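You operate a simulated robot arm through the tools that you are given. There is no shell and no other tool. Be economical: measure what you need, move in short steps, check, and stop when the job is done.

You are at the controls of a simulated robot arm. One attempt, no reset.

TASK
One lower lamp shows FLAT: give it the yellow lead, switch on again.
Fine: main switch off before a plug moves; the old plug goes into the holder with its number; hands off a lamp over 50 C.

It is judged by the outcome, as a careful person would: the job done as asked, and still so three seconds after it is handed in. It fails if anything else is knocked over, pushed out of place, dropped, spilled or broken.

THE ROBOT
A 6-joint arm with a two-finger parallel gripper on a trunk, on a base that drives. Base frame: it is fixed to the floor where the robot stands at the start and does not move with it; the origin is under the middle of the robot, x ahead of it, y to its left, z up. Lengths are in mm, angles in degrees, forces in N, time in s.
With the tool pointing down near the work surface it reaches from about 140 to 820 mm from the robot's upright axis, wherever it stands. Its first joint turns from -166.0 to 166.0 degrees. Places, roughly: black plug [750, 1500, 1000]; control box [700, 100, 600]; fan switch [500, 100, 900]; lamp [500, 1250, 750]; main switch of the rack [500, 0, 900]; volt dial [600, 100, 900]; yellow plug (2x2x5 cm) [700, 900, 1000]. Payload 3.91 kg.
The tool frame sits at the grasp point between the pads (the TCP): z along the fingers, y along the line on which they close. The tips reach 30 mm beyond it. The gripper opens to 110 mm. The fingers are 20 mm wide and 10 mm thick; the gripper's body (48 by 112 mm) begins 55 mm behind the TCP.
Orientation is that of the tool frame in the base frame, as [roll, pitch, yaw] about the fixed x, y, z axes, in that order (R = Rz(yaw) Ry(pitch) Rx(roll)). With the fingers straight down and closing along the base's y, the tool's x points along the base's -x, its y along +y and its z along -z.

THE INTERFACE
- The arm moves only by the tool move_arm. Its argument "rows" is a list of rows, each a list of 3 entries, a list of its own where there are three numbers: the turn, a rotation vector about the tool's x, y, z in degrees, then the shift along the tool's x, y, z in mm, then the opening, from 0 (shut) to 1 (fully open). In form: [[[rx, ry, rz], [tx, ty, tz], grip], ...]. A call has 1 to 20 rows; each row shifts and turns the commanded pose from where the row before left it, along the tool's axes as they then stand. Each row takes 0.2 s and may step no farther than 50 mm and 8.6 degrees from the row before; otherwise, or with a gripper value out of range, the whole call is refused. A pose out of reach is approached as far as the arm can. The call stops where the force on the tool passes 90 N (or 10 N more than at its start, if that is more) or the arm is blocked; 0.2 s more then pass. Each finger travels about 108 mm/s and halts on what it meets, pressing with about 33 N; the grip force reading is that of the motor and also rises with nothing between the fingers. The clock runs only during rows and for 0.2 s after the last one: add rows that do not move to give the fingers time. It gives the time, the measured TCP pose, the force on the tool (base axes), the opening and the grip force at its end, in the units of the frame above (readings bear some noise), with the torque about the TCP (base axes, N m) and any sound that the robot's microphone picked up.
- Cameras (640 x 400 px; columns grow to the right, rows downward): "scene" is now at [-81.6, 18.1, 1547.2]; the picture's right is [0.20, -0.98, 0.00], its down [-0.49, -0.10, -0.87] and it looks along [0.85, 0.18, -0.50] (base axes); focal length 285 px, centre (320, 200). "wrist" rides on the gripper at [77, 7, -114] in the tool frame; the picture's right is [-0.09, 1.00, 0.00], its down [-0.80, -0.07, -0.59] and it looks along [-0.59, -0.05, 0.80] (tool axes); focal length 270 px, centre (320, 200). There is no depth. A picture from a camera that has moved, and an enlarged one, comes with that camera's place and axes in the base frame and with its lens.
- grab_frame(camera): a new picture of that camera. It takes no simulated time.
- raise_lower(by): slides the trunk up (or, below 0, down) by that many mm; the arm and the scene camera ride with it, the base frame stays. It gives what a move gives, with no picture.
- drive_base(legs): drives the robot by 1 to 6 legs, each [ahead, left, turn to the left] in mm, mm and degrees, along the robot's own axes; the way and the turn of a leg run together, so that a leg with both is an arc; at most 1500 mm and 180 degrees a leg. The arm and the cameras ride along, it lands a little off, and it stops where it bumps. It gives what a move gives.
- turn_head(pan, tilt): turns the head with the scene camera to pan (to the left, within 86 degrees either way) and tilt (down, from -29 to 69), counted from straight ahead of the robot. It gives what a move gives.
- enlarge(camera, box): a new picture of the part [left, top, right, bottom] of that camera's present view, enlarged. It takes no simulated time.
- sign_off(): hands the job in; it is judged then, once.

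Go step by step. Nothing tells you exact positions but the pictures and the camera data: compare them with the known pose of the tool, close in by small moves and look again before you grip or let go. The budget is 120 turns and 78 pictures, counting those below and the enlarged ones. Unless the task says otherwise, let go and move clear before handing in, and close with one line.

The tools are called after "Emit:" by a JSON object that holds its "api" and its "payload". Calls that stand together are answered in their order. move_arm: Moves the arm, as the interface text tells. Its arguments: {"type":"object","properties":{"rows":{"type":"array"}},"required":["rows"]} The other tools are called the same way: raise_lower (by) slides the trunk up or down; drive_base (legs) drives the base; turn_head (pan, tilt) turns the head that bears the scene camera; grab_frame (camera) takes a picture; enlarge (camera, box) takes an enlarged picture of a part of a camera's view; sign_off () hands the job in.

At the start:

```text
clock: 0.0
tool_pos: [365.0, 242.2, 1224.9]
orientation: [180.0, 0.0, -180.0]
contact_force: [0.9, 0.0, 0.0]
torque: [-0.01, 0.05, -0.01]
gripper_width: 110.3
gripper_force: 0.0
trunk travel left (down, up): [-475.0, 65.0]
robot x, y, heading: [-2.9, -2.9, 0.0]
head pan, tilt: [11.8, 29.8]
```

scene: 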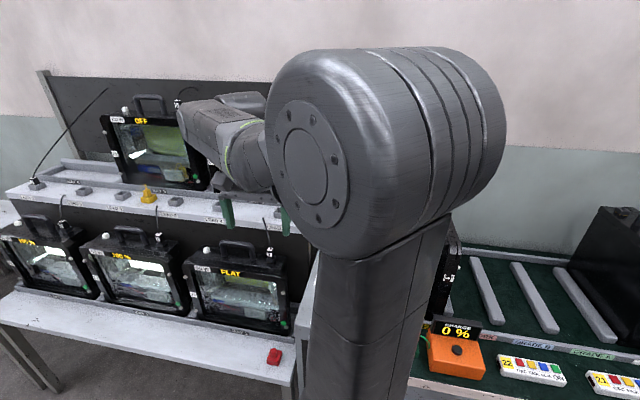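
wrist: 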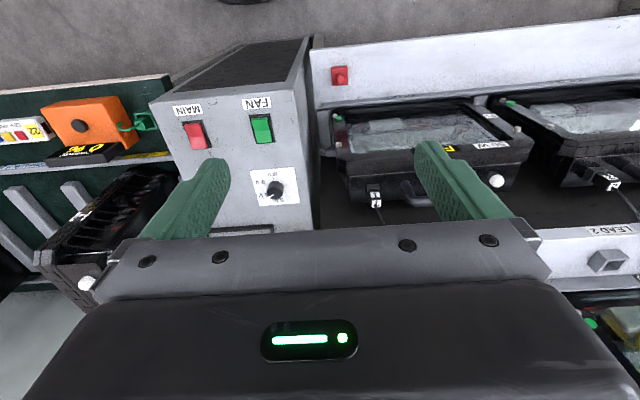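

I see a rack with lamps on the left; the FLAT one is the lower lamp nearest the control box. I look closer before moving.

Emit:
{"api": "enlarge", "payload": {"camera": "scene", "box": [0, 70, 300, 260]}}

Emit:
{"api": "enlarge", "payload": {"camera": "scene", "box": [0, 200, 320, 400]}}

Emit:
{"api": "enlarge", "payload": {"camera": "wrist", "box": [130, 30, 640, 350]}}

```text
2.11 times, centred on (150, 165) of scene
camera zoom: at [-81.6, 18.1, 1547.2], right [0.2, -0.98, 0.0], down [-0.49, -0.1, -0.87], along [0.85, 0.18, -0.5], focal length 601 px, centre (678, 274)
```

zoom: 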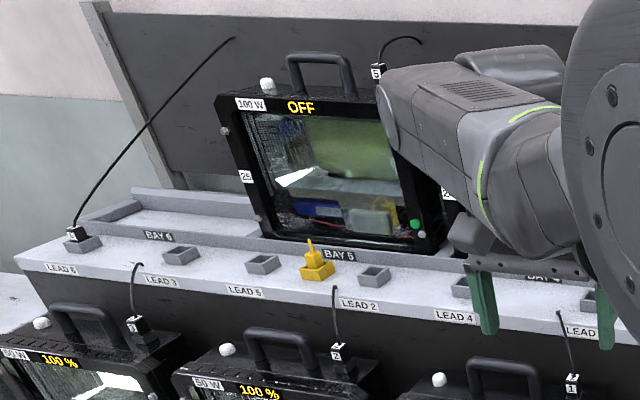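

```text
2.00 times, centred on (160, 300) of scene
camera zoom: at [-81.6, 18.1, 1547.2], right [0.2, -0.98, 0.0], down [-0.49, -0.1, -0.87], along [0.85, 0.18, -0.5], focal length 571 px, centre (640, 0)
```

zoom: 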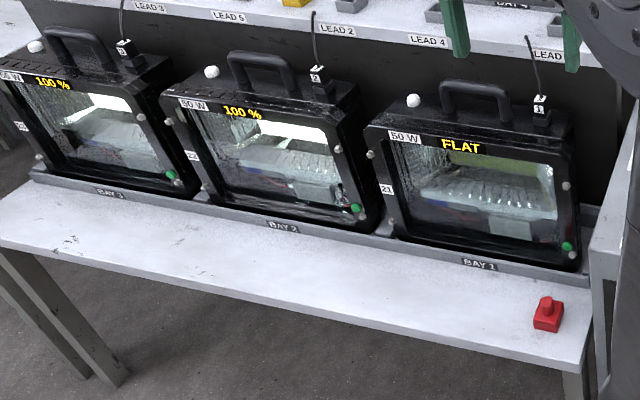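

```text
1.25 times, centred on (385, 190) of wrist
camera zoom: at [288.5, 249.3, 1339.8], right [0.09, 1.0, 0.0], down [0.8, -0.07, 0.59], along [0.59, -0.05, -0.8], focal length 338 px, centre (239, 212)
```

zoom: 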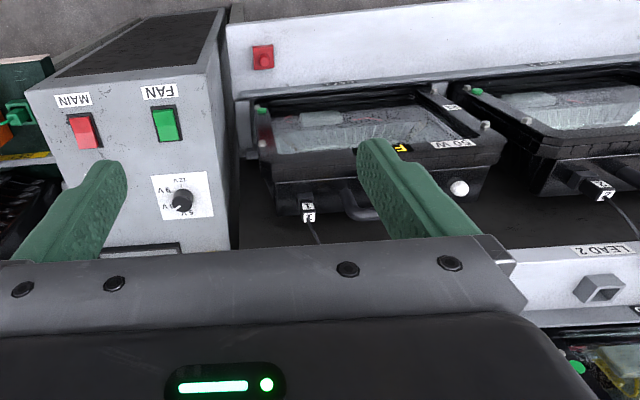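

The FLAT lamp (bay 1) has plug 1; the yellow plug sits on the shelf near LEAD 2/5. I look around the control box and from other head angles.

Emit:
{"api": "turn_head", "payload": {"pan": 50, "tilt": 25}}

Emit:
{"api": "grab_frame", "payload": {"camera": "scene"}}

Emit:
{"api": "turn_head", "payload": {"pan": -25, "tilt": 35}}

Emit:
{"api": "grab_frame", "payload": {"camera": "scene"}}

```text
clock: 1.0
tool_pos: [366.2, 241.7, 1224.9]
orientation: [-180.0, -0.1, -180.0]
contact_force: [-0.3, 0.5, -0.9]
torque: [0.01, 0.0, 0.0]
gripper_width: 110.2
gripper_force: 0.1
trunk travel left (down, up): [-475.0, 65.0]
robot x, y, heading: [-3.6, -4.6, 0.0]
head pan, tilt: [50.0, 25.0]
```

```text
72 pictures are left
camera scene: at [-111.0, 70.2, 1554.9], right [0.77, -0.64, 0.0], down [-0.27, -0.32, -0.91], along [0.58, 0.69, -0.42], focal length 285 px, centre (320, 200)
```

scene: 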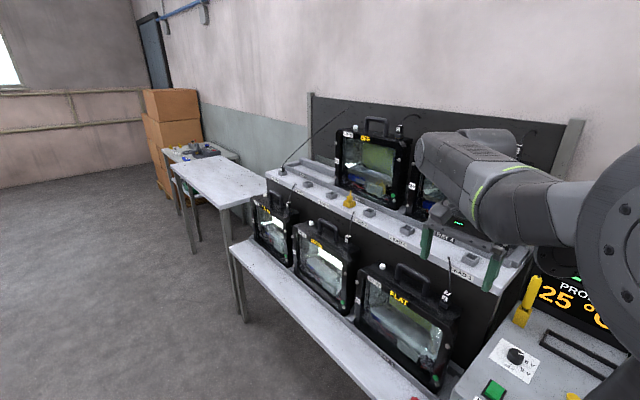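

```text
clock: 2.5
tool_pos: [365.5, 242.7, 1223.6]
orientation: [-180.0, -0.1, -180.0]
contact_force: [-0.1, -0.5, 0.1]
torque: [0.02, -0.04, 0.01]
gripper_width: 110.1
gripper_force: 0.0
trunk travel left (down, up): [-475.0, 65.0]
robot x, y, heading: [-1.4, 1.5, 0.1]
head pan, tilt: [-25.0, 35.0]
```

```text
71 pictures are left
camera scene: at [-90.4, -37.5, 1539.1], right [-0.42, -0.91, 0.0], down [-0.52, 0.24, -0.82], along [0.74, -0.35, -0.57], focal length 285 px, centre (320, 200)
```

scene: 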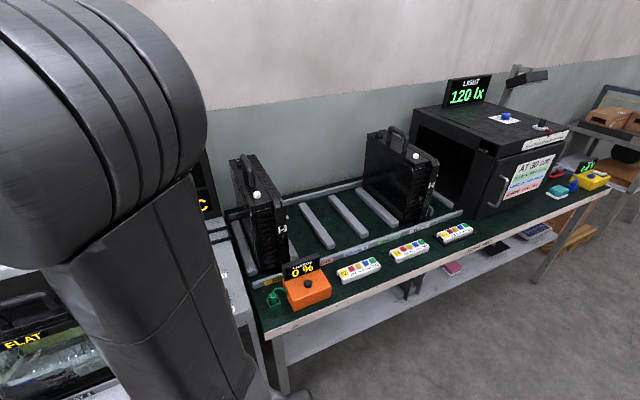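

The control box carries a "PROBE 25 °C" display and a yellow probe. I look closer at it and at the panel.

Emit:
{"api": "turn_head", "payload": {"pan": 40, "tilt": 45}}

Emit:
{"api": "grab_frame", "payload": {"camera": "scene"}}

Emit:
{"api": "enlarge", "payload": {"camera": "wrist", "box": [150, 90, 310, 190]}}

```text
clock: 3.9
tool_pos: [365.1, 242.0, 1225.2]
orientation: [-180.0, 0.0, 180.0]
contact_force: [0.2, -0.2, 0.1]
torque: [-0.04, 0.01, 0.04]
gripper_width: 110.0
gripper_force: 0.0
trunk travel left (down, up): [-475.0, 65.0]
robot x, y, heading: [1.7, 1.1, 0.0]
head pan, tilt: [40.0, 45.0]
```

```text
70 pictures are left
camera scene: at [-107.9, 51.9, 1524.3], right [0.64, -0.77, 0.0], down [-0.54, -0.45, -0.71], along [0.54, 0.45, -0.71], focal length 285 px, centre (320, 200)
```

scene: 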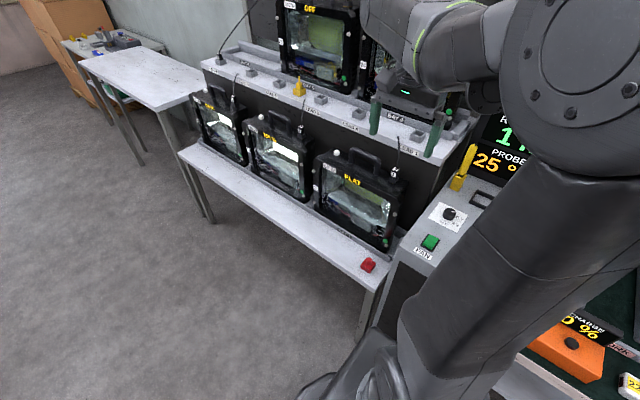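

```text
4.00 times, centred on (230, 140) of wrist
camera zoom: at [288.5, 249.3, 1339.8], right [0.09, 1.0, 0.0], down [0.8, -0.07, 0.59], along [0.59, -0.05, -0.8], focal length 1081 px, centre (680, 440)
```

zoom: 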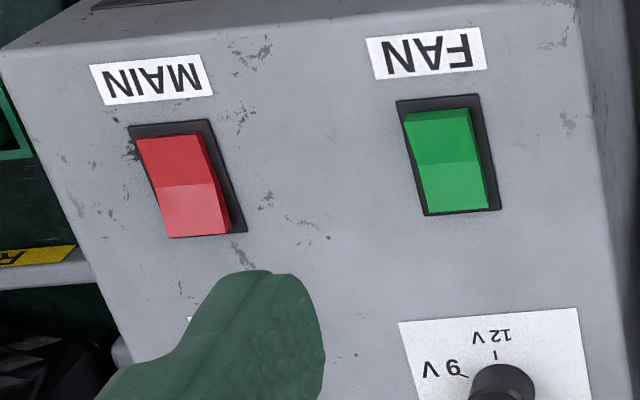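

The display is partly hidden by the arm. I back off slightly and drive left to see the box display and the rack squarely.

Emit:
{"api": "drive_base", "payload": {"legs": [[-150, 0, 0], [0, 500, 0]]}}

Emit:
{"api": "turn_head", "payload": {"pan": -20, "tilt": 35}}

Emit:
{"api": "grab_frame", "payload": {"camera": "scene"}}

Emit:
{"api": "grab_frame", "payload": {"camera": "wrist"}}

```text
clock: 7.8
tool_pos: [214.2, 745.4, 1224.0]
orientation: [-180.0, -0.1, -179.9]
contact_force: [-0.1, 0.7, 0.0]
torque: [-0.03, 0.0, -0.01]
gripper_width: 110.1
gripper_force: 0.0
trunk travel left (down, up): [-475.0, 65.0]
robot x, y, heading: [-152.7, 500.0, 0.1]
head pan, tilt: [40.0, 45.0]
```

```text
clock: 9.1
tool_pos: [213.4, 744.8, 1224.9]
orientation: [179.9, 0.0, -180.0]
contact_force: [-0.2, -0.2, 0.5]
torque: [-0.01, -0.04, -0.01]
gripper_width: 110.1
gripper_force: 0.0
trunk travel left (down, up): [-475.0, 65.0]
robot x, y, heading: [-154.0, 502.2, 0.2]
head pan, tilt: [-20.0, 35.0]
```

```text
68 pictures are left
camera scene: at [-238.8, 472.4, 1539.1], right [-0.34, -0.94, 0.0], down [-0.54, 0.2, -0.82], along [0.77, -0.28, -0.57], focal length 285 px, centre (320, 200)
```

scene: 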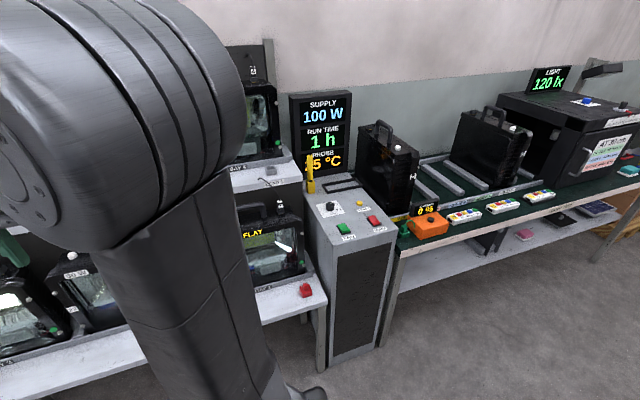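

```text
67 pictures are left
camera wrist: at [136.9, 752.4, 1339.9], right [0.09, 1.0, 0.0], down [0.8, -0.07, 0.59], along [0.59, -0.05, -0.8], focal length 270 px, centre (320, 200)
```

wrist: 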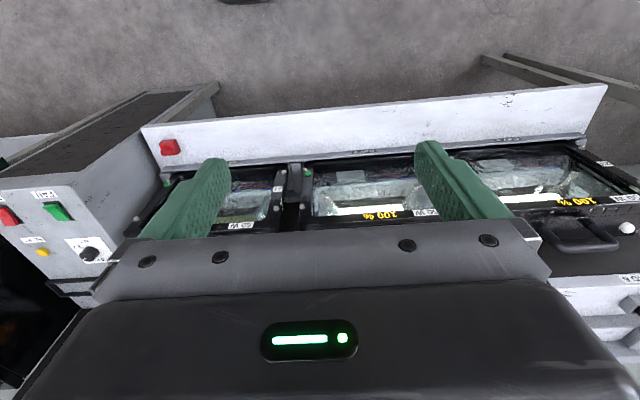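

Emit:
{"api": "enlarge", "payload": {"camera": "scene", "box": [230, 80, 450, 250]}}

Emit:
{"api": "turn_head", "payload": {"pan": 40, "tilt": 22}}

Emit:
{"api": "grab_frame", "payload": {"camera": "scene"}}

```text
2.35 times, centred on (340, 165) of scene
camera zoom: at [-238.8, 472.4, 1539.1], right [-0.34, -0.94, 0.0], down [-0.54, 0.2, -0.82], along [0.77, -0.28, -0.57], focal length 672 px, centre (273, 282)
```

zoom: 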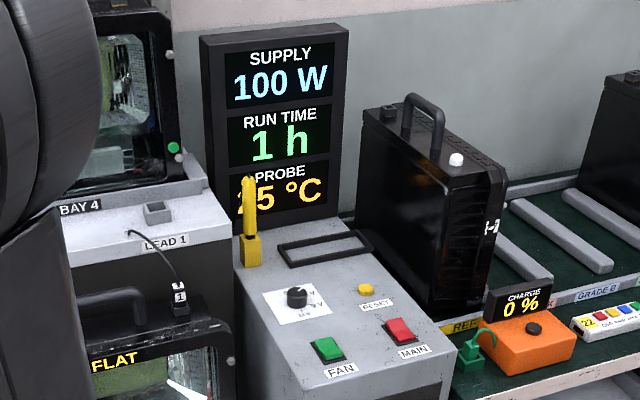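

```text
clock: 10.4
tool_pos: [214.2, 745.4, 1225.3]
orientation: [180.0, 0.0, -179.9]
contact_force: [0.2, 0.6, 0.0]
torque: [0.03, -0.01, -0.02]
gripper_width: 109.6
gripper_force: 0.1
trunk travel left (down, up): [-475.0, 65.0]
robot x, y, heading: [-153.3, 502.9, 0.1]
head pan, tilt: [40.0, 22.0]
```

```text
65 pictures are left
camera scene: at [-250.5, 562.0, 1559.7], right [0.64, -0.77, 0.0], down [-0.29, -0.24, -0.93], along [0.71, 0.6, -0.37], focal length 285 px, centre (320, 200)
```

scene: 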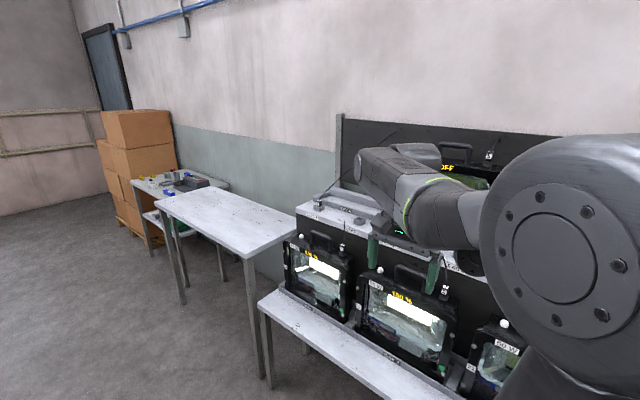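

Display shows SUPPLY 100 W, so main is on. I drive back to the box and bring the closed fingers above the MAIN switch.

Emit:
{"api": "drive_base", "payload": {"legs": [[0, -500, 0], [130, 0, 0]]}}

Emit:
{"api": "move_arm", "payload": {"rows": [[[0, 0, 0], [0, -48, 0], 0.5], [[0, 0, 0], [0, -48, 0], 0.0], [[0, 0, 0], [0, -48, 0], 0.0], [[0, 0, 0], [0, -48, 0], 0.0], [[0, 0, 0], [0, -48, 0], 0.0], [[0, 0, 0], [-30, 0, 38], 0.0], [[0, 0, 0], [-30, 0, 38], 0.0], [[0, 0, 0], [0, 0, 38], 0.0], [[0, 0, 0], [0, 0, 0], 0.0]]}}

Emit:
{"api": "grab_frame", "payload": {"camera": "wrist"}}

```text
clock: 14.2
tool_pos: [344.7, 245.7, 1224.7]
orientation: [-180.0, 0.0, 180.0]
contact_force: [-1.0, 0.2, 0.2]
torque: [-0.03, 0.01, -0.01]
gripper_width: 110.0
gripper_force: 0.0
trunk travel left (down, up): [-475.0, 65.0]
robot x, y, heading: [-24.6, 2.6, -0.2]
head pan, tilt: [40.0, 22.0]
```

```text
clock: 16.2
tool_pos: [402.5, 5.9, 1113.1]
orientation: [180.0, 0.0, 180.0]
contact_force: [-0.2, 0.2, 0.1]
torque: [0.01, -0.01, 0.04]
gripper_width: 0.0
gripper_force: 33.2
trunk travel left (down, up): [-475.0, 65.0]
robot x, y, heading: [-21.8, 3.6, -0.1]
head pan, tilt: [40.0, 22.0]
```

```text
64 pictures are left
camera wrist: at [326.9, 12.6, 1226.1], right [0.09, 1.0, 0.0], down [0.8, -0.07, 0.59], along [0.59, -0.05, -0.8], focal length 270 px, centre (320, 200)
```

wrist: 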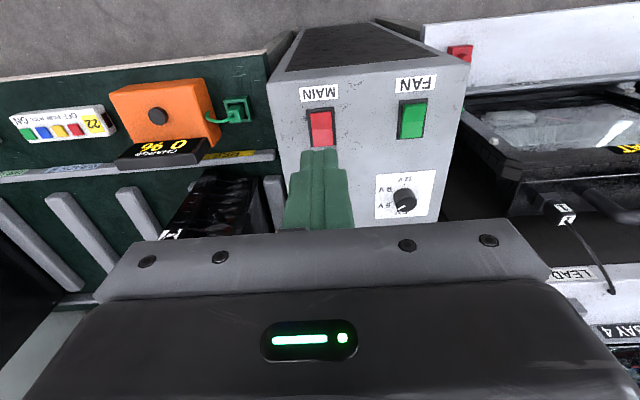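

Emit:
{"api": "enlarge", "payload": {"camera": "wrist", "box": [270, 70, 450, 220]}}

Emit:
{"api": "turn_head", "payload": {"pan": 0, "tilt": 50}}

Emit:
{"api": "grab_frame", "payload": {"camera": "scene"}}

```text
2.67 times, centred on (360, 145) of wrist
camera zoom: at [326.9, 12.6, 1226.1], right [0.09, 1.0, 0.0], down [0.8, -0.07, 0.59], along [0.59, -0.05, -0.8], focal length 721 px, centre (213, 347)
```

zoom: 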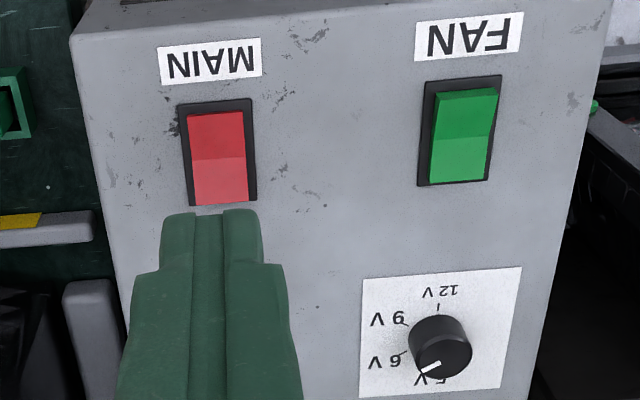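

```text
clock: 17.3
tool_pos: [403.9, 6.3, 1111.7]
orientation: [-180.0, 0.0, 180.0]
contact_force: [-0.5, 0.6, 0.4]
torque: [0.0, -0.02, -0.02]
gripper_width: 0.1
gripper_force: 33.7
trunk travel left (down, up): [-475.0, 65.0]
robot x, y, heading: [-22.7, 6.7, 0.3]
head pan, tilt: [0.0, 50.0]
```

```text
62 pictures are left
camera scene: at [-114.8, 3.8, 1517.4], right [0.0, -1.0, 0.0], down [-0.77, 0.0, -0.64], along [0.64, 0.0, -0.77], focal length 285 px, centre (320, 200)
```

scene: 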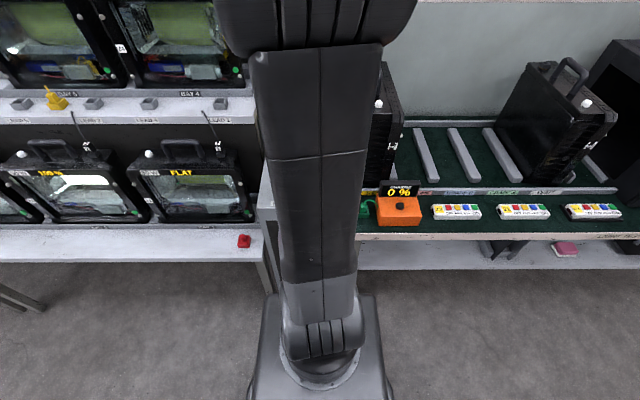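

The MAIN rocker's far half is raised (on = near half pressed); I'll press its far half, near (484, 3). Moving over it and down close.

Emit:
{"api": "move_arm", "payload": {"rows": [[[0, 0, 0], [-40, -1, 40], 0.0], [[0, 0, 0], [-40, -2, 40], 0.0], [[0, 0, 0], [0, 0, 45], 0.0], [[0, 0, 0], [0, 0, 45], 0.0], [[0, 0, 0], [0, 0, 0], 0.0]]}}

Emit:
{"api": "enlarge", "payload": {"camera": "wrist", "box": [220, 80, 420, 220]}}

```text
refused: row 1 steps farther than a row can; nothing moved
```

```text
2.86 times, centred on (320, 150) of wrist
camera zoom: at [326.9, 12.7, 1226.5], right [0.09, 1.0, 0.0], down [0.8, -0.07, 0.59], along [0.59, -0.05, -0.8], focal length 772 px, centre (320, 343)
```

zoom: 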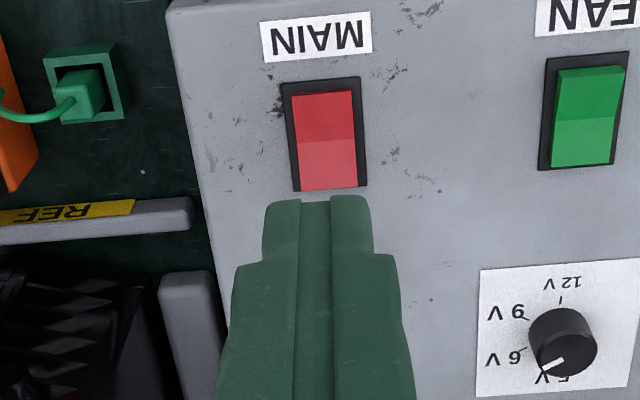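

Emit:
{"api": "move_arm", "payload": {"rows": [[[0, 0, 0], [-30, -1, 38], 0.0], [[0, 0, 0], [-30, -2, 38], 0.0], [[0, 0, 0], [-20, 0, 40], 0.0], [[0, 0, 0], [0, 0, 48], 0.0], [[0, 0, 0], [0, 0, 0], 0.0]]}}

Emit:
{"api": "enlarge", "payload": {"camera": "wrist", "box": [220, 80, 420, 220]}}

```text
clock: 18.5
tool_pos: [484.7, 2.0, 948.9]
orientation: [-180.0, 0.1, 180.0]
contact_force: [-0.4, -0.6, -0.4]
torque: [0.0, 0.03, -0.01]
gripper_width: 0.0
gripper_force: 33.2
trunk travel left (down, up): [-475.0, 65.0]
robot x, y, heading: [-22.2, 3.3, 0.4]
head pan, tilt: [0.0, 50.0]
```

```text
2.86 times, centred on (320, 150) of wrist
camera zoom: at [407.7, 10.5, 1062.1], right [0.09, 1.0, 0.0], down [0.8, -0.07, 0.59], along [0.59, -0.05, -0.8], focal length 772 px, centre (320, 343)
```

zoom: 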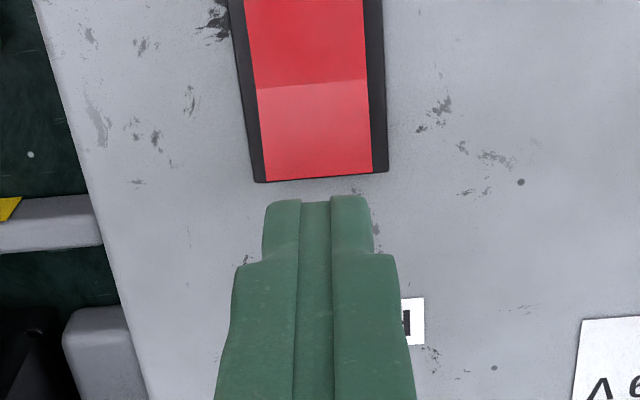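

Emit:
{"api": "move_arm", "payload": {"rows": [[[0, 0, 0], [-2, 2, 40], 0.0], [[0, 0, 0], [0, 0, 5], 0.0], [[0, 0, 0], [0, 0, 5], 0.0], [[0, 0, 0], [0, 0, 3], 0.0]]}}

Emit:
{"api": "enlarge", "payload": {"camera": "wrist", "box": [220, 80, 420, 220]}}

```text
clock: 19.5
tool_pos: [486.2, 4.1, 899.9]
orientation: [180.0, 0.6, 180.0]
contact_force: [3.2, -3.3, 57.3]
torque: [-0.11, 0.46, -0.48]
gripper_width: 0.0
gripper_force: 33.3
trunk travel left (down, up): [-475.0, 65.0]
robot x, y, heading: [-20.4, 2.5, 0.0]
head pan, tilt: [0.0, 50.0]
```

```text
2.86 times, centred on (320, 150) of wrist
camera zoom: at [408.2, 12.0, 1013.3], right [0.09, 1.0, 0.0], down [0.79, -0.07, 0.6], along [0.6, -0.05, -0.8], focal length 772 px, centre (320, 343)
```

zoom: 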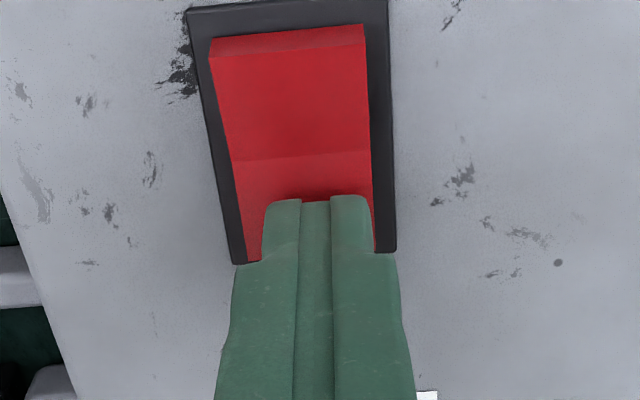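

The rocker flipped (far half now down). I lift and check the display and lamps.

Emit:
{"api": "move_arm", "payload": {"rows": [[[0, 0, 0], [0, 0, -48], 0.0], [[0, 0, 0], [0, 0, -48], 0.0], [[0, 0, 0], [0, 0, -48], 0.5], [[0, 0, 0], [0, 0, -48], 0.5], [[0, 0, 0], [0, 0, -48], 0.5], [[0, 0, 0], [0, 0, -48], 0.5], [[0, 0, 0], [0, 0, -48], 0.5]]}}

Emit:
{"api": "turn_head", "payload": {"pan": 30, "tilt": 30}}

Emit:
{"api": "grab_frame", "payload": {"camera": "scene"}}

```text
clock: 21.1
tool_pos: [485.4, 5.5, 1230.8]
orientation: [180.0, 0.0, 180.0]
contact_force: [-0.5, 0.7, -0.6]
torque: [0.03, -0.02, 0.01]
gripper_width: 55.0
gripper_force: 0.0
trunk travel left (down, up): [-475.0, 65.0]
robot x, y, heading: [-23.6, 1.7, 0.1]
head pan, tilt: [0.0, 50.0]
```

```text
clock: 22.1
tool_pos: [485.0, 6.2, 1230.3]
orientation: [179.9, 0.0, -180.0]
contact_force: [0.0, -0.9, 0.3]
torque: [-0.02, 0.01, 0.0]
gripper_width: 54.9
gripper_force: 0.1
trunk travel left (down, up): [-475.0, 65.0]
robot x, y, heading: [-24.2, 4.5, 0.2]
head pan, tilt: [30.0, 30.0]
```

```text
58 pictures are left
camera scene: at [-113.5, 48.9, 1546.8], right [0.5, -0.87, 0.0], down [-0.43, -0.25, -0.87], along [0.75, 0.43, -0.5], focal length 285 px, centre (320, 200)
```

scene: 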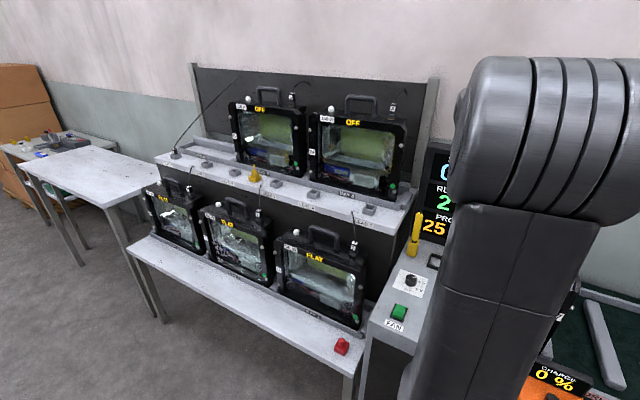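

Emit:
{"api": "enlarge", "payload": {"camera": "scene", "box": [130, 170, 390, 340]}}

Emit:
{"api": "enlarge", "payload": {"camera": "scene", "box": [140, 80, 430, 240]}}

```text
2.35 times, centred on (260, 255) of scene
camera zoom: at [-113.5, 48.9, 1546.8], right [0.5, -0.87, 0.0], down [-0.43, -0.25, -0.87], along [0.75, 0.43, -0.5], focal length 672 px, centre (461, 71)
```

zoom: 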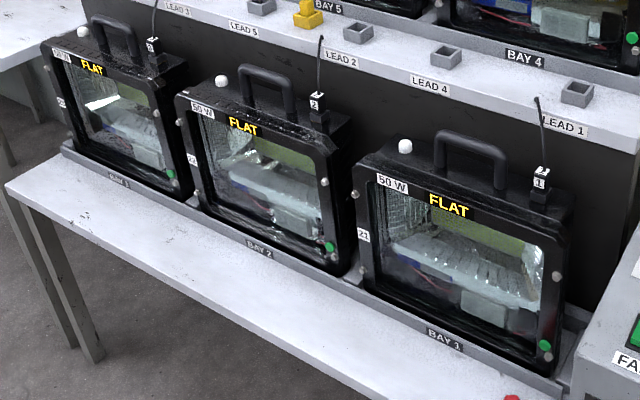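

```text
2.21 times, centred on (285, 160) of scene
camera zoom: at [-113.5, 48.9, 1546.8], right [0.5, -0.87, 0.0], down [-0.43, -0.25, -0.87], along [0.75, 0.43, -0.5], focal length 630 px, centre (397, 288)
```

zoom: 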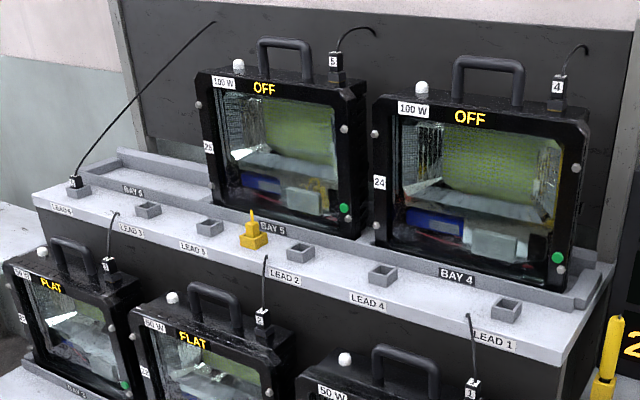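

Main is off (all lamps dark now). I drive left in front of bay 1, with the arm high, and look at plug 1 with the wrist camera.

Emit:
{"api": "drive_base", "payload": {"legs": [[0, 330, 0]]}}

Emit:
{"api": "grab_frame", "payload": {"camera": "wrist"}}

```text
clock: 24.2
tool_pos: [485.0, 335.4, 1229.5]
orientation: [-180.0, 0.0, -179.9]
contact_force: [-0.1, 0.9, 0.3]
torque: [-0.03, -0.01, 0.02]
gripper_width: 55.2
gripper_force: 0.0
trunk travel left (down, up): [-475.0, 65.0]
robot x, y, heading: [-23.4, 333.6, -0.1]
head pan, tilt: [30.0, 30.0]
```

```text
55 pictures are left
camera wrist: at [408.7, 342.9, 1344.5], right [0.09, 1.0, 0.0], down [0.8, -0.07, 0.59], along [0.59, -0.05, -0.8], focal length 270 px, centre (320, 200)
```

wrist: 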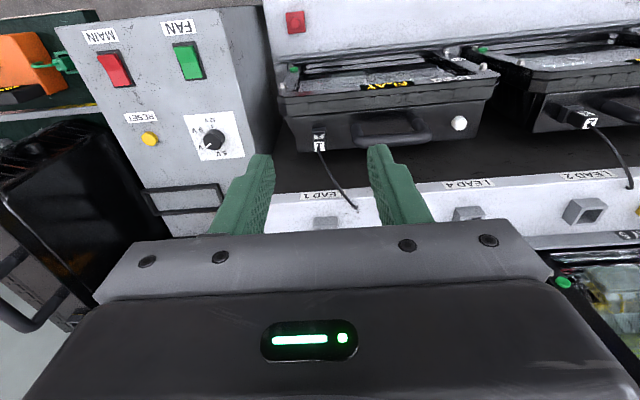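

Plug 1 is about at (603, 327, 905). I bring the half-open gripper above it.

Emit:
{"api": "move_arm", "payload": {"rows": [[[0, 0, 0], [-40, -4, 25], 0.4], [[0, 0, 0], [-40, -4, 25], 0.4], [[0, 0, 0], [-35, 0, 30], 0.4], [[0, 0, 0], [0, 0, 45], 0.4], [[0, 0, 0], [0, 0, 45], 0.4], [[0, 0, 0], [0, 0, 0], 0.4]]}}

Emit:
{"api": "grab_frame", "payload": {"camera": "wrist"}}

Emit:
{"api": "turn_head", "payload": {"pan": 15, "tilt": 40}}

Emit:
{"api": "grab_frame", "payload": {"camera": "scene"}}

```text
clock: 25.6
tool_pos: [601.0, 326.5, 1060.6]
orientation: [179.9, 0.0, 179.9]
contact_force: [0.5, 0.5, 0.7]
torque: [0.03, 0.01, 0.0]
gripper_width: 43.9
gripper_force: 0.1
trunk travel left (down, up): [-475.0, 65.0]
robot x, y, heading: [-21.1, 334.7, 0.1]
head pan, tilt: [30.0, 30.0]
```

```text
54 pictures are left
camera wrist: at [525.1, 334.0, 1174.2], right [0.09, 1.0, 0.0], down [0.8, -0.07, 0.59], along [0.59, -0.05, -0.8], focal length 270 px, centre (320, 200)
```

wrist: 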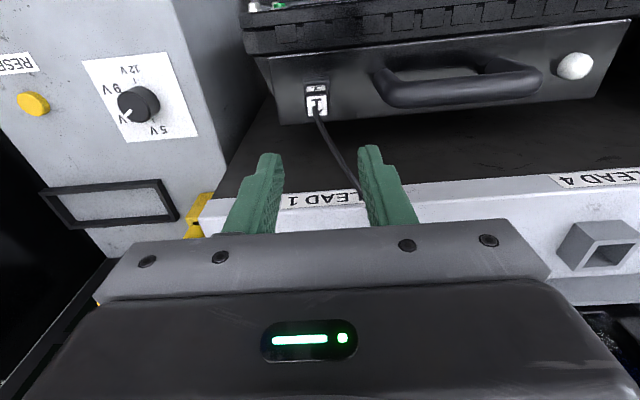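

```text
clock: 26.4
tool_pos: [601.0, 326.5, 1059.9]
orientation: [-179.9, 0.1, 180.0]
contact_force: [-0.2, -0.5, -1.1]
torque: [0.01, -0.01, -0.02]
gripper_width: 43.7
gripper_force: 0.0
trunk travel left (down, up): [-475.0, 65.0]
robot x, y, heading: [-22.5, 338.0, 0.1]
head pan, tilt: [15.0, 40.0]
```

```text
53 pictures are left
camera scene: at [-109.7, 355.2, 1531.6], right [0.26, -0.97, 0.0], down [-0.62, -0.17, -0.77], along [0.74, 0.2, -0.64], focal length 285 px, centre (320, 200)
```

scene: 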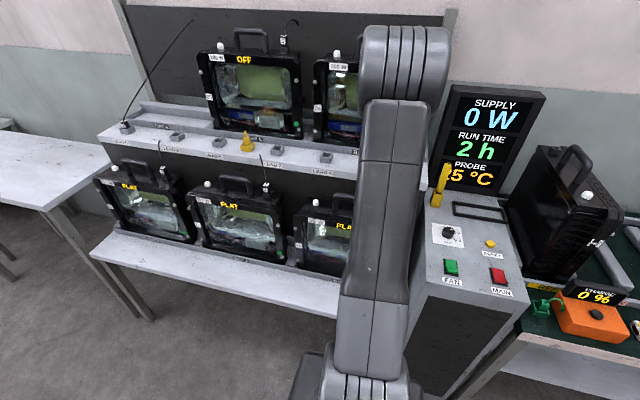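

Emit:
{"api": "enlarge", "payload": {"camera": "wrist", "box": [250, 60, 400, 180]}}

```text
3.33 times, centred on (325, 120) of wrist
camera zoom: at [525.0, 334.1, 1174.6], right [0.09, 1.0, 0.0], down [0.8, -0.07, 0.59], along [0.59, -0.05, -0.8], focal length 901 px, centre (303, 467)
```

zoom: 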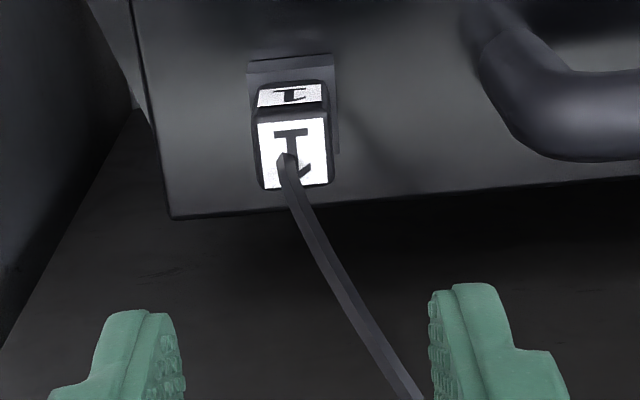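

SUPPLY reads 0 W. Plug 1 has its top at about (605, 324, 915), 20 mm wide. I lower partway and check alignment.

Emit:
{"api": "move_arm", "payload": {"rows": [[[0, 0, 0], [-4, -2, 40], 0.4], [[0, 0, 0], [0, 0, 40], 0.4], [[0, 0, 0], [0, 0, 20], 0.4], [[0, 0, 0], [0, 0, 0], 0.4]]}}

Emit:
{"api": "enlarge", "payload": {"camera": "wrist", "box": [200, 60, 440, 240]}}

```text
clock: 27.4
tool_pos: [605.0, 326.1, 959.0]
orientation: [-180.0, 0.0, 179.9]
contact_force: [-0.1, 0.3, 0.4]
torque: [0.01, 0.0, 0.01]
gripper_width: 44.0
gripper_force: 0.0
trunk travel left (down, up): [-475.0, 65.0]
robot x, y, heading: [-25.4, 331.6, 0.0]
head pan, tilt: [15.0, 40.0]
```

```text
2.22 times, centred on (320, 150) of wrist
camera zoom: at [528.1, 331.8, 1073.6], right [0.09, 1.0, 0.0], down [0.8, -0.07, 0.59], along [0.59, -0.05, -0.8], focal length 601 px, centre (320, 311)
```

zoom: 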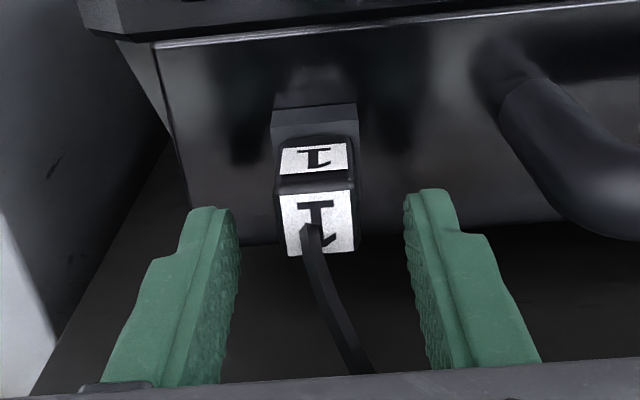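

Plug top is near z 926, its socket rim near 889. I lower until the tips stop just above the rim, then grip.

Emit:
{"api": "move_arm", "payload": {"rows": [[[0, 0, 0], [-1, -1, 18], 0.4], [[0, 0, 0], [0, 0, 16], 0.4], [[0, 0, 0], [0, 0, 0], 0.4]]}}

Emit:
{"api": "enlarge", "payload": {"camera": "wrist", "box": [200, 60, 440, 240]}}

```text
clock: 28.2
tool_pos: [605.6, 323.1, 929.6]
orientation: [-180.0, 0.5, -179.9]
contact_force: [2.3, 0.2, 33.0]
torque: [0.15, 0.24, -0.18]
gripper_width: 44.2
gripper_force: 0.1
trunk travel left (down, up): [-475.0, 65.0]
robot x, y, heading: [-19.9, 329.8, -0.1]
head pan, tilt: [15.0, 40.0]
```

```text
2.22 times, centred on (320, 150) of wrist
camera zoom: at [527.7, 330.7, 1043.7], right [0.09, 1.0, 0.0], down [0.8, -0.07, 0.6], along [0.6, -0.05, -0.8], focal length 601 px, centre (320, 311)
```

zoom: 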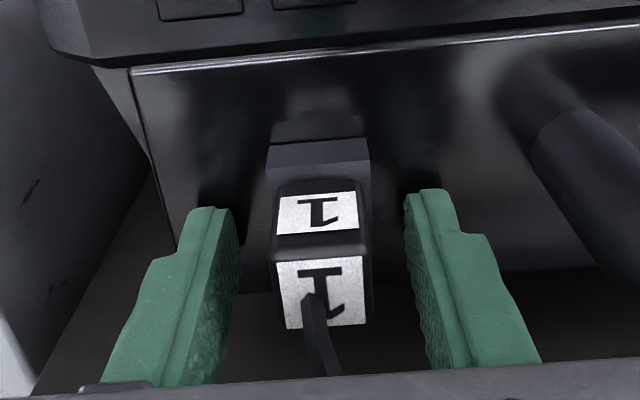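

The tips are resting on the lamp top (33 N). I rise a few mm at once so only the plug is gripped.

Emit:
{"api": "move_arm", "payload": {"rows": [[[0, 0, 0], [0, 0, -7], 0.4], [[0, 0, 0], [0, 0, 0], 0.4]]}}

Emit:
{"api": "grab_frame", "payload": {"camera": "wrist"}}

Emit:
{"api": "grab_frame", "payload": {"camera": "scene"}}

```text
clock: 28.8
tool_pos: [605.6, 323.9, 930.2]
orientation: [-179.9, -0.2, 179.9]
contact_force: [-0.5, 0.1, -0.8]
torque: [0.0, 0.02, 0.01]
gripper_width: 43.9
gripper_force: 0.0
trunk travel left (down, up): [-475.0, 65.0]
robot x, y, heading: [-20.0, 334.6, -0.1]
head pan, tilt: [15.0, 40.0]
```

```text
49 pictures are left
camera wrist: at [528.4, 331.4, 1046.1], right [0.09, 1.0, 0.0], down [0.8, -0.07, 0.59], along [0.59, -0.05, -0.81], focal length 270 px, centre (320, 200)
```

wrist: 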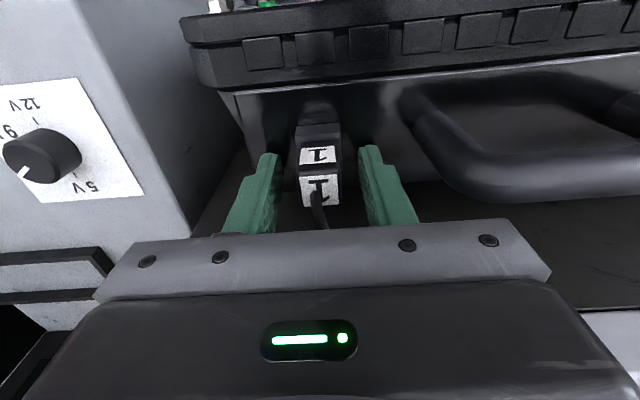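

```text
48 pictures are left
camera scene: at [-109.6, 355.1, 1531.3], right [0.26, -0.97, 0.0], down [-0.62, -0.17, -0.77], along [0.74, 0.2, -0.64], focal length 285 px, centre (320, 200)
```

scene: 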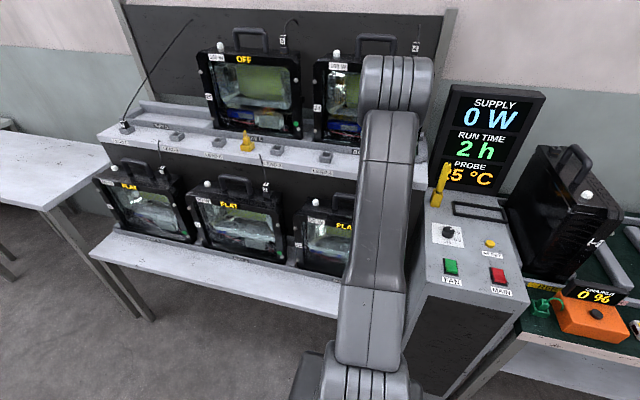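

Contact is gone. I grip the plug now.

Emit:
{"api": "move_arm", "payload": {"rows": [[[0, 0, 0], [0, 0, 0], 0.0], [[0, 0, 0], [0, 0, 0], 0.0], [[0, 0, 0], [0, 0, 0], 0.0]]}}

Emit:
{"api": "enlarge", "payload": {"camera": "wrist", "box": [200, 60, 440, 240]}}

```text
clock: 29.6
tool_pos: [604.8, 324.3, 932.1]
orientation: [-179.9, -0.2, -179.9]
contact_force: [-3.1, 3.0, -0.8]
torque: [0.13, 0.25, 0.2]
gripper_width: 23.7
gripper_force: 33.1
trunk travel left (down, up): [-475.0, 65.0]
robot x, y, heading: [-23.8, 332.3, -0.1]
head pan, tilt: [15.0, 40.0]
```

```text
2.22 times, centred on (320, 150) of wrist
camera zoom: at [528.6, 331.9, 1046.6], right [0.09, 1.0, 0.0], down [0.8, -0.07, 0.59], along [0.59, -0.05, -0.81], focal length 601 px, centre (320, 311)
```

zoom: 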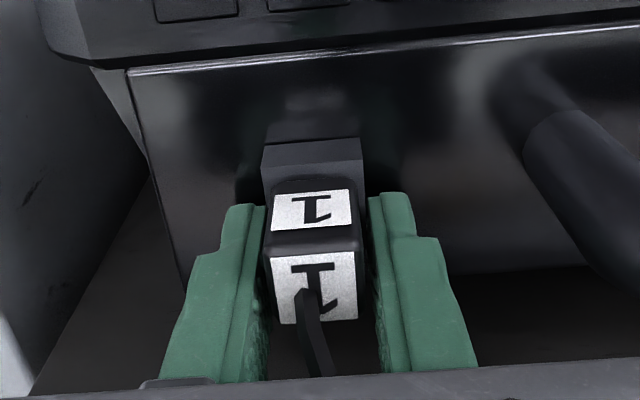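

Width 23.7 suggests I hold the socket collar, not the 20 mm plug. I open, rise 12 mm and re-grip.

Emit:
{"api": "move_arm", "payload": {"rows": [[[0, 0, 0], [0, 0, 0], 0.35], [[0, 0, 0], [0, 0, 0], 0.35], [[0, 0, 0], [0, 0, -12], 0.35], [[0, 0, 0], [0, 0, 0], 0.0], [[0, 0, 0], [0, 0, 0], 0.0], [[0, 0, 0], [0, 0, 0], 0.0]]}}

Emit:
{"api": "enlarge", "payload": {"camera": "wrist", "box": [200, 60, 440, 240]}}

```text
clock: 31.0
tool_pos: [606.0, 324.1, 944.7]
orientation: [180.0, 0.1, 180.0]
contact_force: [0.4, 0.3, 4.3]
torque: [-0.01, 0.01, 0.02]
gripper_width: 19.1
gripper_force: 32.7
trunk travel left (down, up): [-475.0, 65.0]
robot x, y, heading: [-23.7, 334.3, -0.1]
head pan, tilt: [15.0, 40.0]
```

```text
2.22 times, centred on (320, 150) of wrist
camera zoom: at [528.5, 331.2, 1060.2], right [0.09, 1.0, 0.0], down [0.8, -0.07, 0.6], along [0.59, -0.05, -0.8], focal length 601 px, centre (320, 311)
```

zoom: 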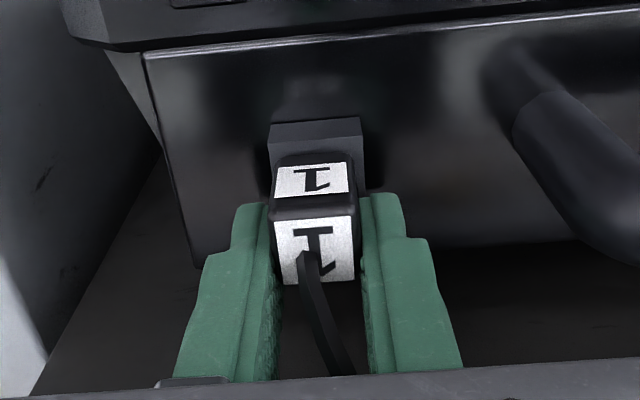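

Now 19.1 mm: the plug itself. I pull it straight up slowly.

Emit:
{"api": "move_arm", "payload": {"rows": [[[0, 0, 0], [0, 0, -8], 0.0], [[0, 0, 0], [0, 0, -8], 0.0], [[0, 0, 0], [0, 0, -10], 0.0], [[0, 0, 0], [0, 0, -12], 0.0], [[0, 0, 0], [0, 0, 0], 0.0]]}}

Emit:
{"api": "grab_frame", "payload": {"camera": "wrist"}}

```text
clock: 32.2
tool_pos: [605.2, 324.2, 983.8]
orientation: [-180.0, 0.0, 179.9]
contact_force: [-0.2, 0.1, -1.9]
torque: [0.02, 0.03, -0.02]
gripper_width: 18.8
gripper_force: 33.4
trunk travel left (down, up): [-475.0, 65.0]
robot x, y, heading: [-24.1, 333.8, 0.1]
head pan, tilt: [15.0, 40.0]
```

```text
45 pictures are left
camera wrist: at [529.0, 331.6, 1097.8], right [0.09, 1.0, 0.0], down [0.8, -0.07, 0.59], along [0.59, -0.05, -0.8], focal length 270 px, centre (320, 200)
```

wrist: 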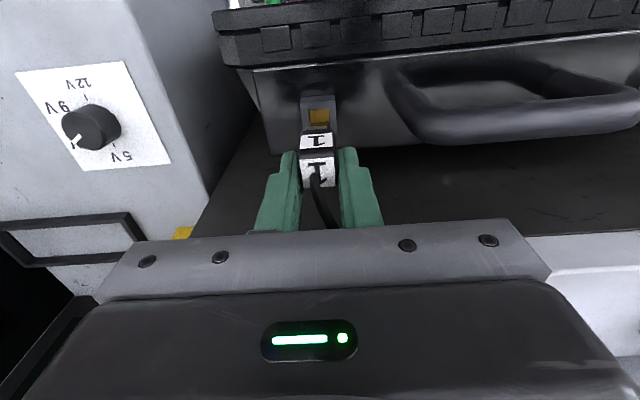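

Plug 1 is out; the socket shows an empty brass contact. I raise it and look for the LEAD 1 holder.

Emit:
{"api": "move_arm", "payload": {"rows": [[[0, 0, 0], [0, 0, -40], 0.0], [[0, 0, 0], [0, 0, -40], 0.0], [[0, 0, 0], [0, 0, -40], 0.0], [[0, 0, 0], [-20, 0, -40], 0.0], [[0, 0, 0], [-40, 0, 0], 0.0], [[0, 0, 0], [0, 0, 0], 0.0]]}}

Emit:
{"api": "grab_frame", "payload": {"camera": "wrist"}}

Emit:
{"api": "enlarge", "payload": {"camera": "scene", "box": [260, 80, 480, 240]}}

```text
clock: 33.6
tool_pos: [664.8, 324.0, 1144.5]
orientation: [-179.9, 0.2, -179.9]
contact_force: [-0.2, 0.5, -0.6]
torque: [-0.01, 0.02, 0.04]
gripper_width: 19.1
gripper_force: 33.0
trunk travel left (down, up): [-475.0, 65.0]
robot x, y, heading: [-20.9, 337.7, -0.0]
head pan, tilt: [15.0, 40.0]
```

```text
44 pictures are left
camera wrist: at [588.5, 331.1, 1258.1], right [0.09, 1.0, 0.0], down [0.8, -0.07, 0.59], along [0.59, -0.05, -0.8], focal length 270 px, centre (320, 200)
```

wrist: 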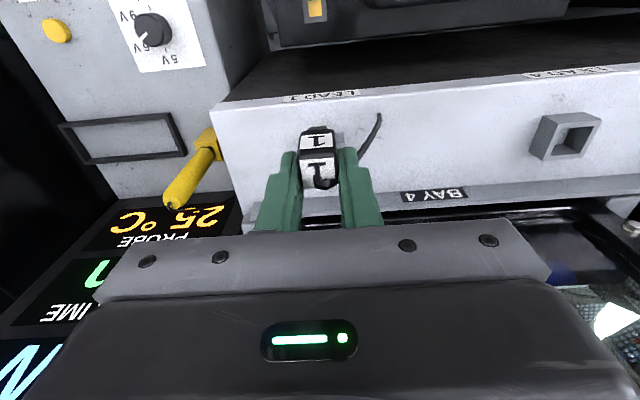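

```text
2.50 times, centred on (370, 160) of scene
camera zoom: at [-110.1, 355.1, 1531.6], right [0.26, -0.97, 0.0], down [-0.62, -0.17, -0.77], along [0.74, 0.2, -0.64], focal length 714 px, centre (195, 300)
```

zoom: 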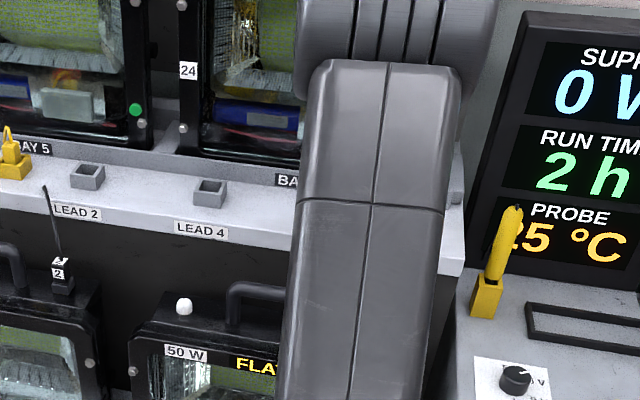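

Holder 1 is hidden behind the plug. I shift left to see it directly.

Emit:
{"api": "move_arm", "payload": {"rows": [[[0, 0, 0], [0, 40, 0], 0.0], [[0, 0, 0], [0, 40, 0], 0.0], [[0, 0, 0], [0, 0, 0], 0.0]]}}

Emit:
{"api": "enlarge", "payload": {"camera": "wrist", "box": [140, 40, 400, 230]}}

Emit:
{"api": "move_arm", "payload": {"rows": [[[0, 0, 0], [40, 0, 0], 0.0], [[0, 0, 0], [40, 0, 0], 0.0], [[0, 0, 0], [0, 0, 0], 0.0]]}}

Emit:
{"api": "enlarge", "payload": {"camera": "wrist", "box": [140, 70, 400, 260]}}

```text
clock: 34.4
tool_pos: [665.3, 405.3, 1140.8]
orientation: [-180.0, -0.1, 179.9]
contact_force: [0.3, -0.5, -0.4]
torque: [-0.02, 0.02, -0.04]
gripper_width: 19.0
gripper_force: 32.6
trunk travel left (down, up): [-475.0, 65.0]
robot x, y, heading: [-20.2, 333.3, -0.3]
head pan, tilt: [15.0, 40.0]
```

```text
2.11 times, centred on (270, 135) of wrist
camera zoom: at [589.2, 411.9, 1256.5], right [0.09, 1.0, 0.0], down [0.8, -0.07, 0.59], along [0.59, -0.05, -0.8], focal length 569 px, centre (425, 337)
```

zoom: 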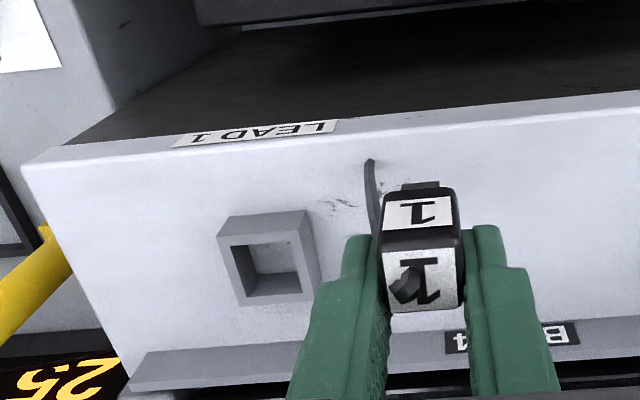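

```text
clock: 35.2
tool_pos: [586.4, 404.7, 1142.0]
orientation: [-180.0, 0.0, 180.0]
contact_force: [0.0, 0.0, 0.0]
torque: [0.0, 0.01, 0.01]
gripper_width: 19.2
gripper_force: 33.0
trunk travel left (down, up): [-475.0, 65.0]
robot x, y, heading: [-20.3, 334.3, 0.3]
head pan, tilt: [15.0, 40.0]
```

```text
2.11 times, centred on (270, 165) of wrist
camera zoom: at [509.0, 412.5, 1256.6], right [0.09, 1.0, 0.0], down [0.8, -0.07, 0.59], along [0.59, -0.05, -0.8], focal length 569 px, centre (425, 274)
```

zoom: 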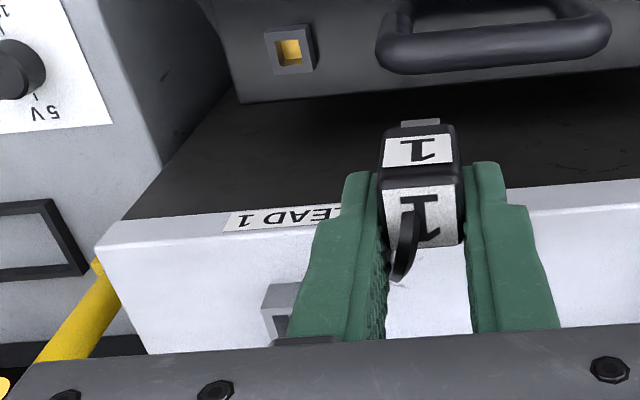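

LEAD 1's holder: centre about (717, 327), rim z 1020, on the shelf at z 1001. I bring the plug above it.

Emit:
{"api": "move_arm", "payload": {"rows": [[[0, 0, 0], [-33, -19, -2], 0.0], [[0, 0, 0], [-33, -19, -2], 0.0], [[0, 0, 0], [-33, -20, -2], 0.0], [[0, 0, 0], [-32, -20, -2], 0.0], [[0, 0, 0], [0, 0, 25], 0.0], [[0, 0, 0], [0, 0, 20], 0.0], [[0, 0, 0], [0, 0, 0], 0.0]]}}

Emit:
{"api": "enlarge", "payload": {"camera": "wrist", "box": [200, 60, 440, 240]}}

```text
clock: 36.8
tool_pos: [716.5, 325.7, 1105.7]
orientation: [-179.9, 0.0, -180.0]
contact_force: [-0.5, -0.5, 0.0]
torque: [0.0, 0.01, 0.03]
gripper_width: 19.1
gripper_force: 33.5
trunk travel left (down, up): [-475.0, 65.0]
robot x, y, heading: [-22.1, 330.5, 0.1]
head pan, tilt: [15.0, 40.0]
```

```text
2.22 times, centred on (320, 150) of wrist
camera zoom: at [640.1, 332.8, 1220.0], right [0.09, 1.0, 0.0], down [0.8, -0.07, 0.59], along [0.59, -0.05, -0.8], focal length 601 px, centre (320, 311)
```

zoom: 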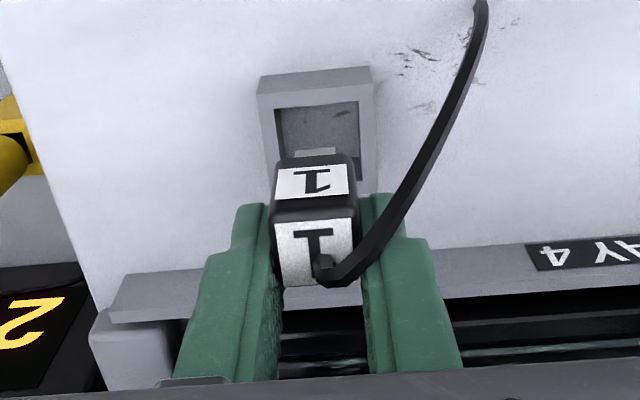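

Alignment over holder 1 looks right. I lower the plug into it.

Emit:
{"api": "move_arm", "payload": {"rows": [[[0, 0, 0], [0, 0, 12], 0.0], [[0, 0, 0], [0, 0, 8], 0.0], [[0, 0, 0], [0, 0, 6], 0.0], [[0, 0, 0], [0, 0, 0], 0.0]]}}

Emit:
{"api": "enlarge", "payload": {"camera": "wrist", "box": [200, 60, 440, 240]}}

```text
clock: 37.8
tool_pos: [716.1, 325.3, 1080.1]
orientation: [180.0, 0.0, 179.9]
contact_force: [0.0, -1.2, -0.9]
torque: [0.02, -0.01, -0.01]
gripper_width: 18.9
gripper_force: 32.6
trunk travel left (down, up): [-475.0, 65.0]
robot x, y, heading: [-19.3, 335.1, -0.1]
head pan, tilt: [15.0, 40.0]
```

```text
2.22 times, centred on (320, 150) of wrist
camera zoom: at [639.7, 333.5, 1194.3], right [0.09, 1.0, 0.0], down [0.8, -0.07, 0.59], along [0.59, -0.05, -0.8], focal length 601 px, centre (320, 311)
```

zoom: 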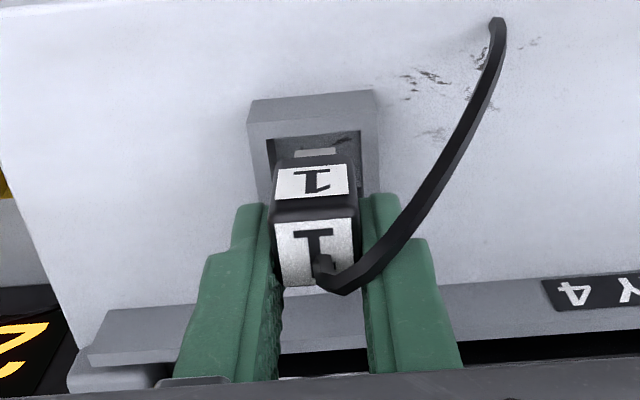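

Emit:
{"api": "move_arm", "payload": {"rows": [[[0, 0, 0], [0, 0, 6], 0.0], [[0, 0, 0], [0, 0, 6], 0.0], [[0, 0, 0], [0, 0, 4], 0.0], [[0, 0, 0], [0, 0, 0], 0.0]]}}

Emit:
{"api": "enlarge", "payload": {"camera": "wrist", "box": [200, 60, 440, 240]}}

```text
clock: 38.8
tool_pos: [717.3, 326.6, 1061.6]
orientation: [-180.0, -0.2, -180.0]
contact_force: [6.5, 0.3, 0.9]
torque: [-0.05, -0.21, 0.01]
gripper_width: 18.8
gripper_force: 32.9
trunk travel left (down, up): [-475.0, 65.0]
robot x, y, heading: [-22.0, 332.5, 0.1]
head pan, tilt: [15.0, 40.0]
```

```text
2.22 times, centred on (320, 150) of wrist
camera zoom: at [641.1, 333.6, 1176.8], right [0.09, 1.0, 0.0], down [0.8, -0.07, 0.59], along [0.59, -0.05, -0.81], focal length 601 px, centre (320, 311)
```

zoom: 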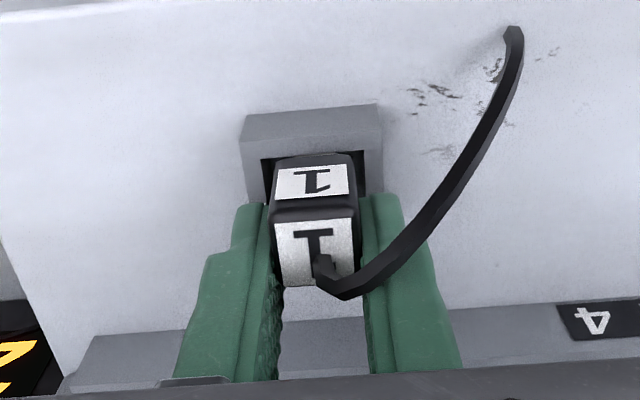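

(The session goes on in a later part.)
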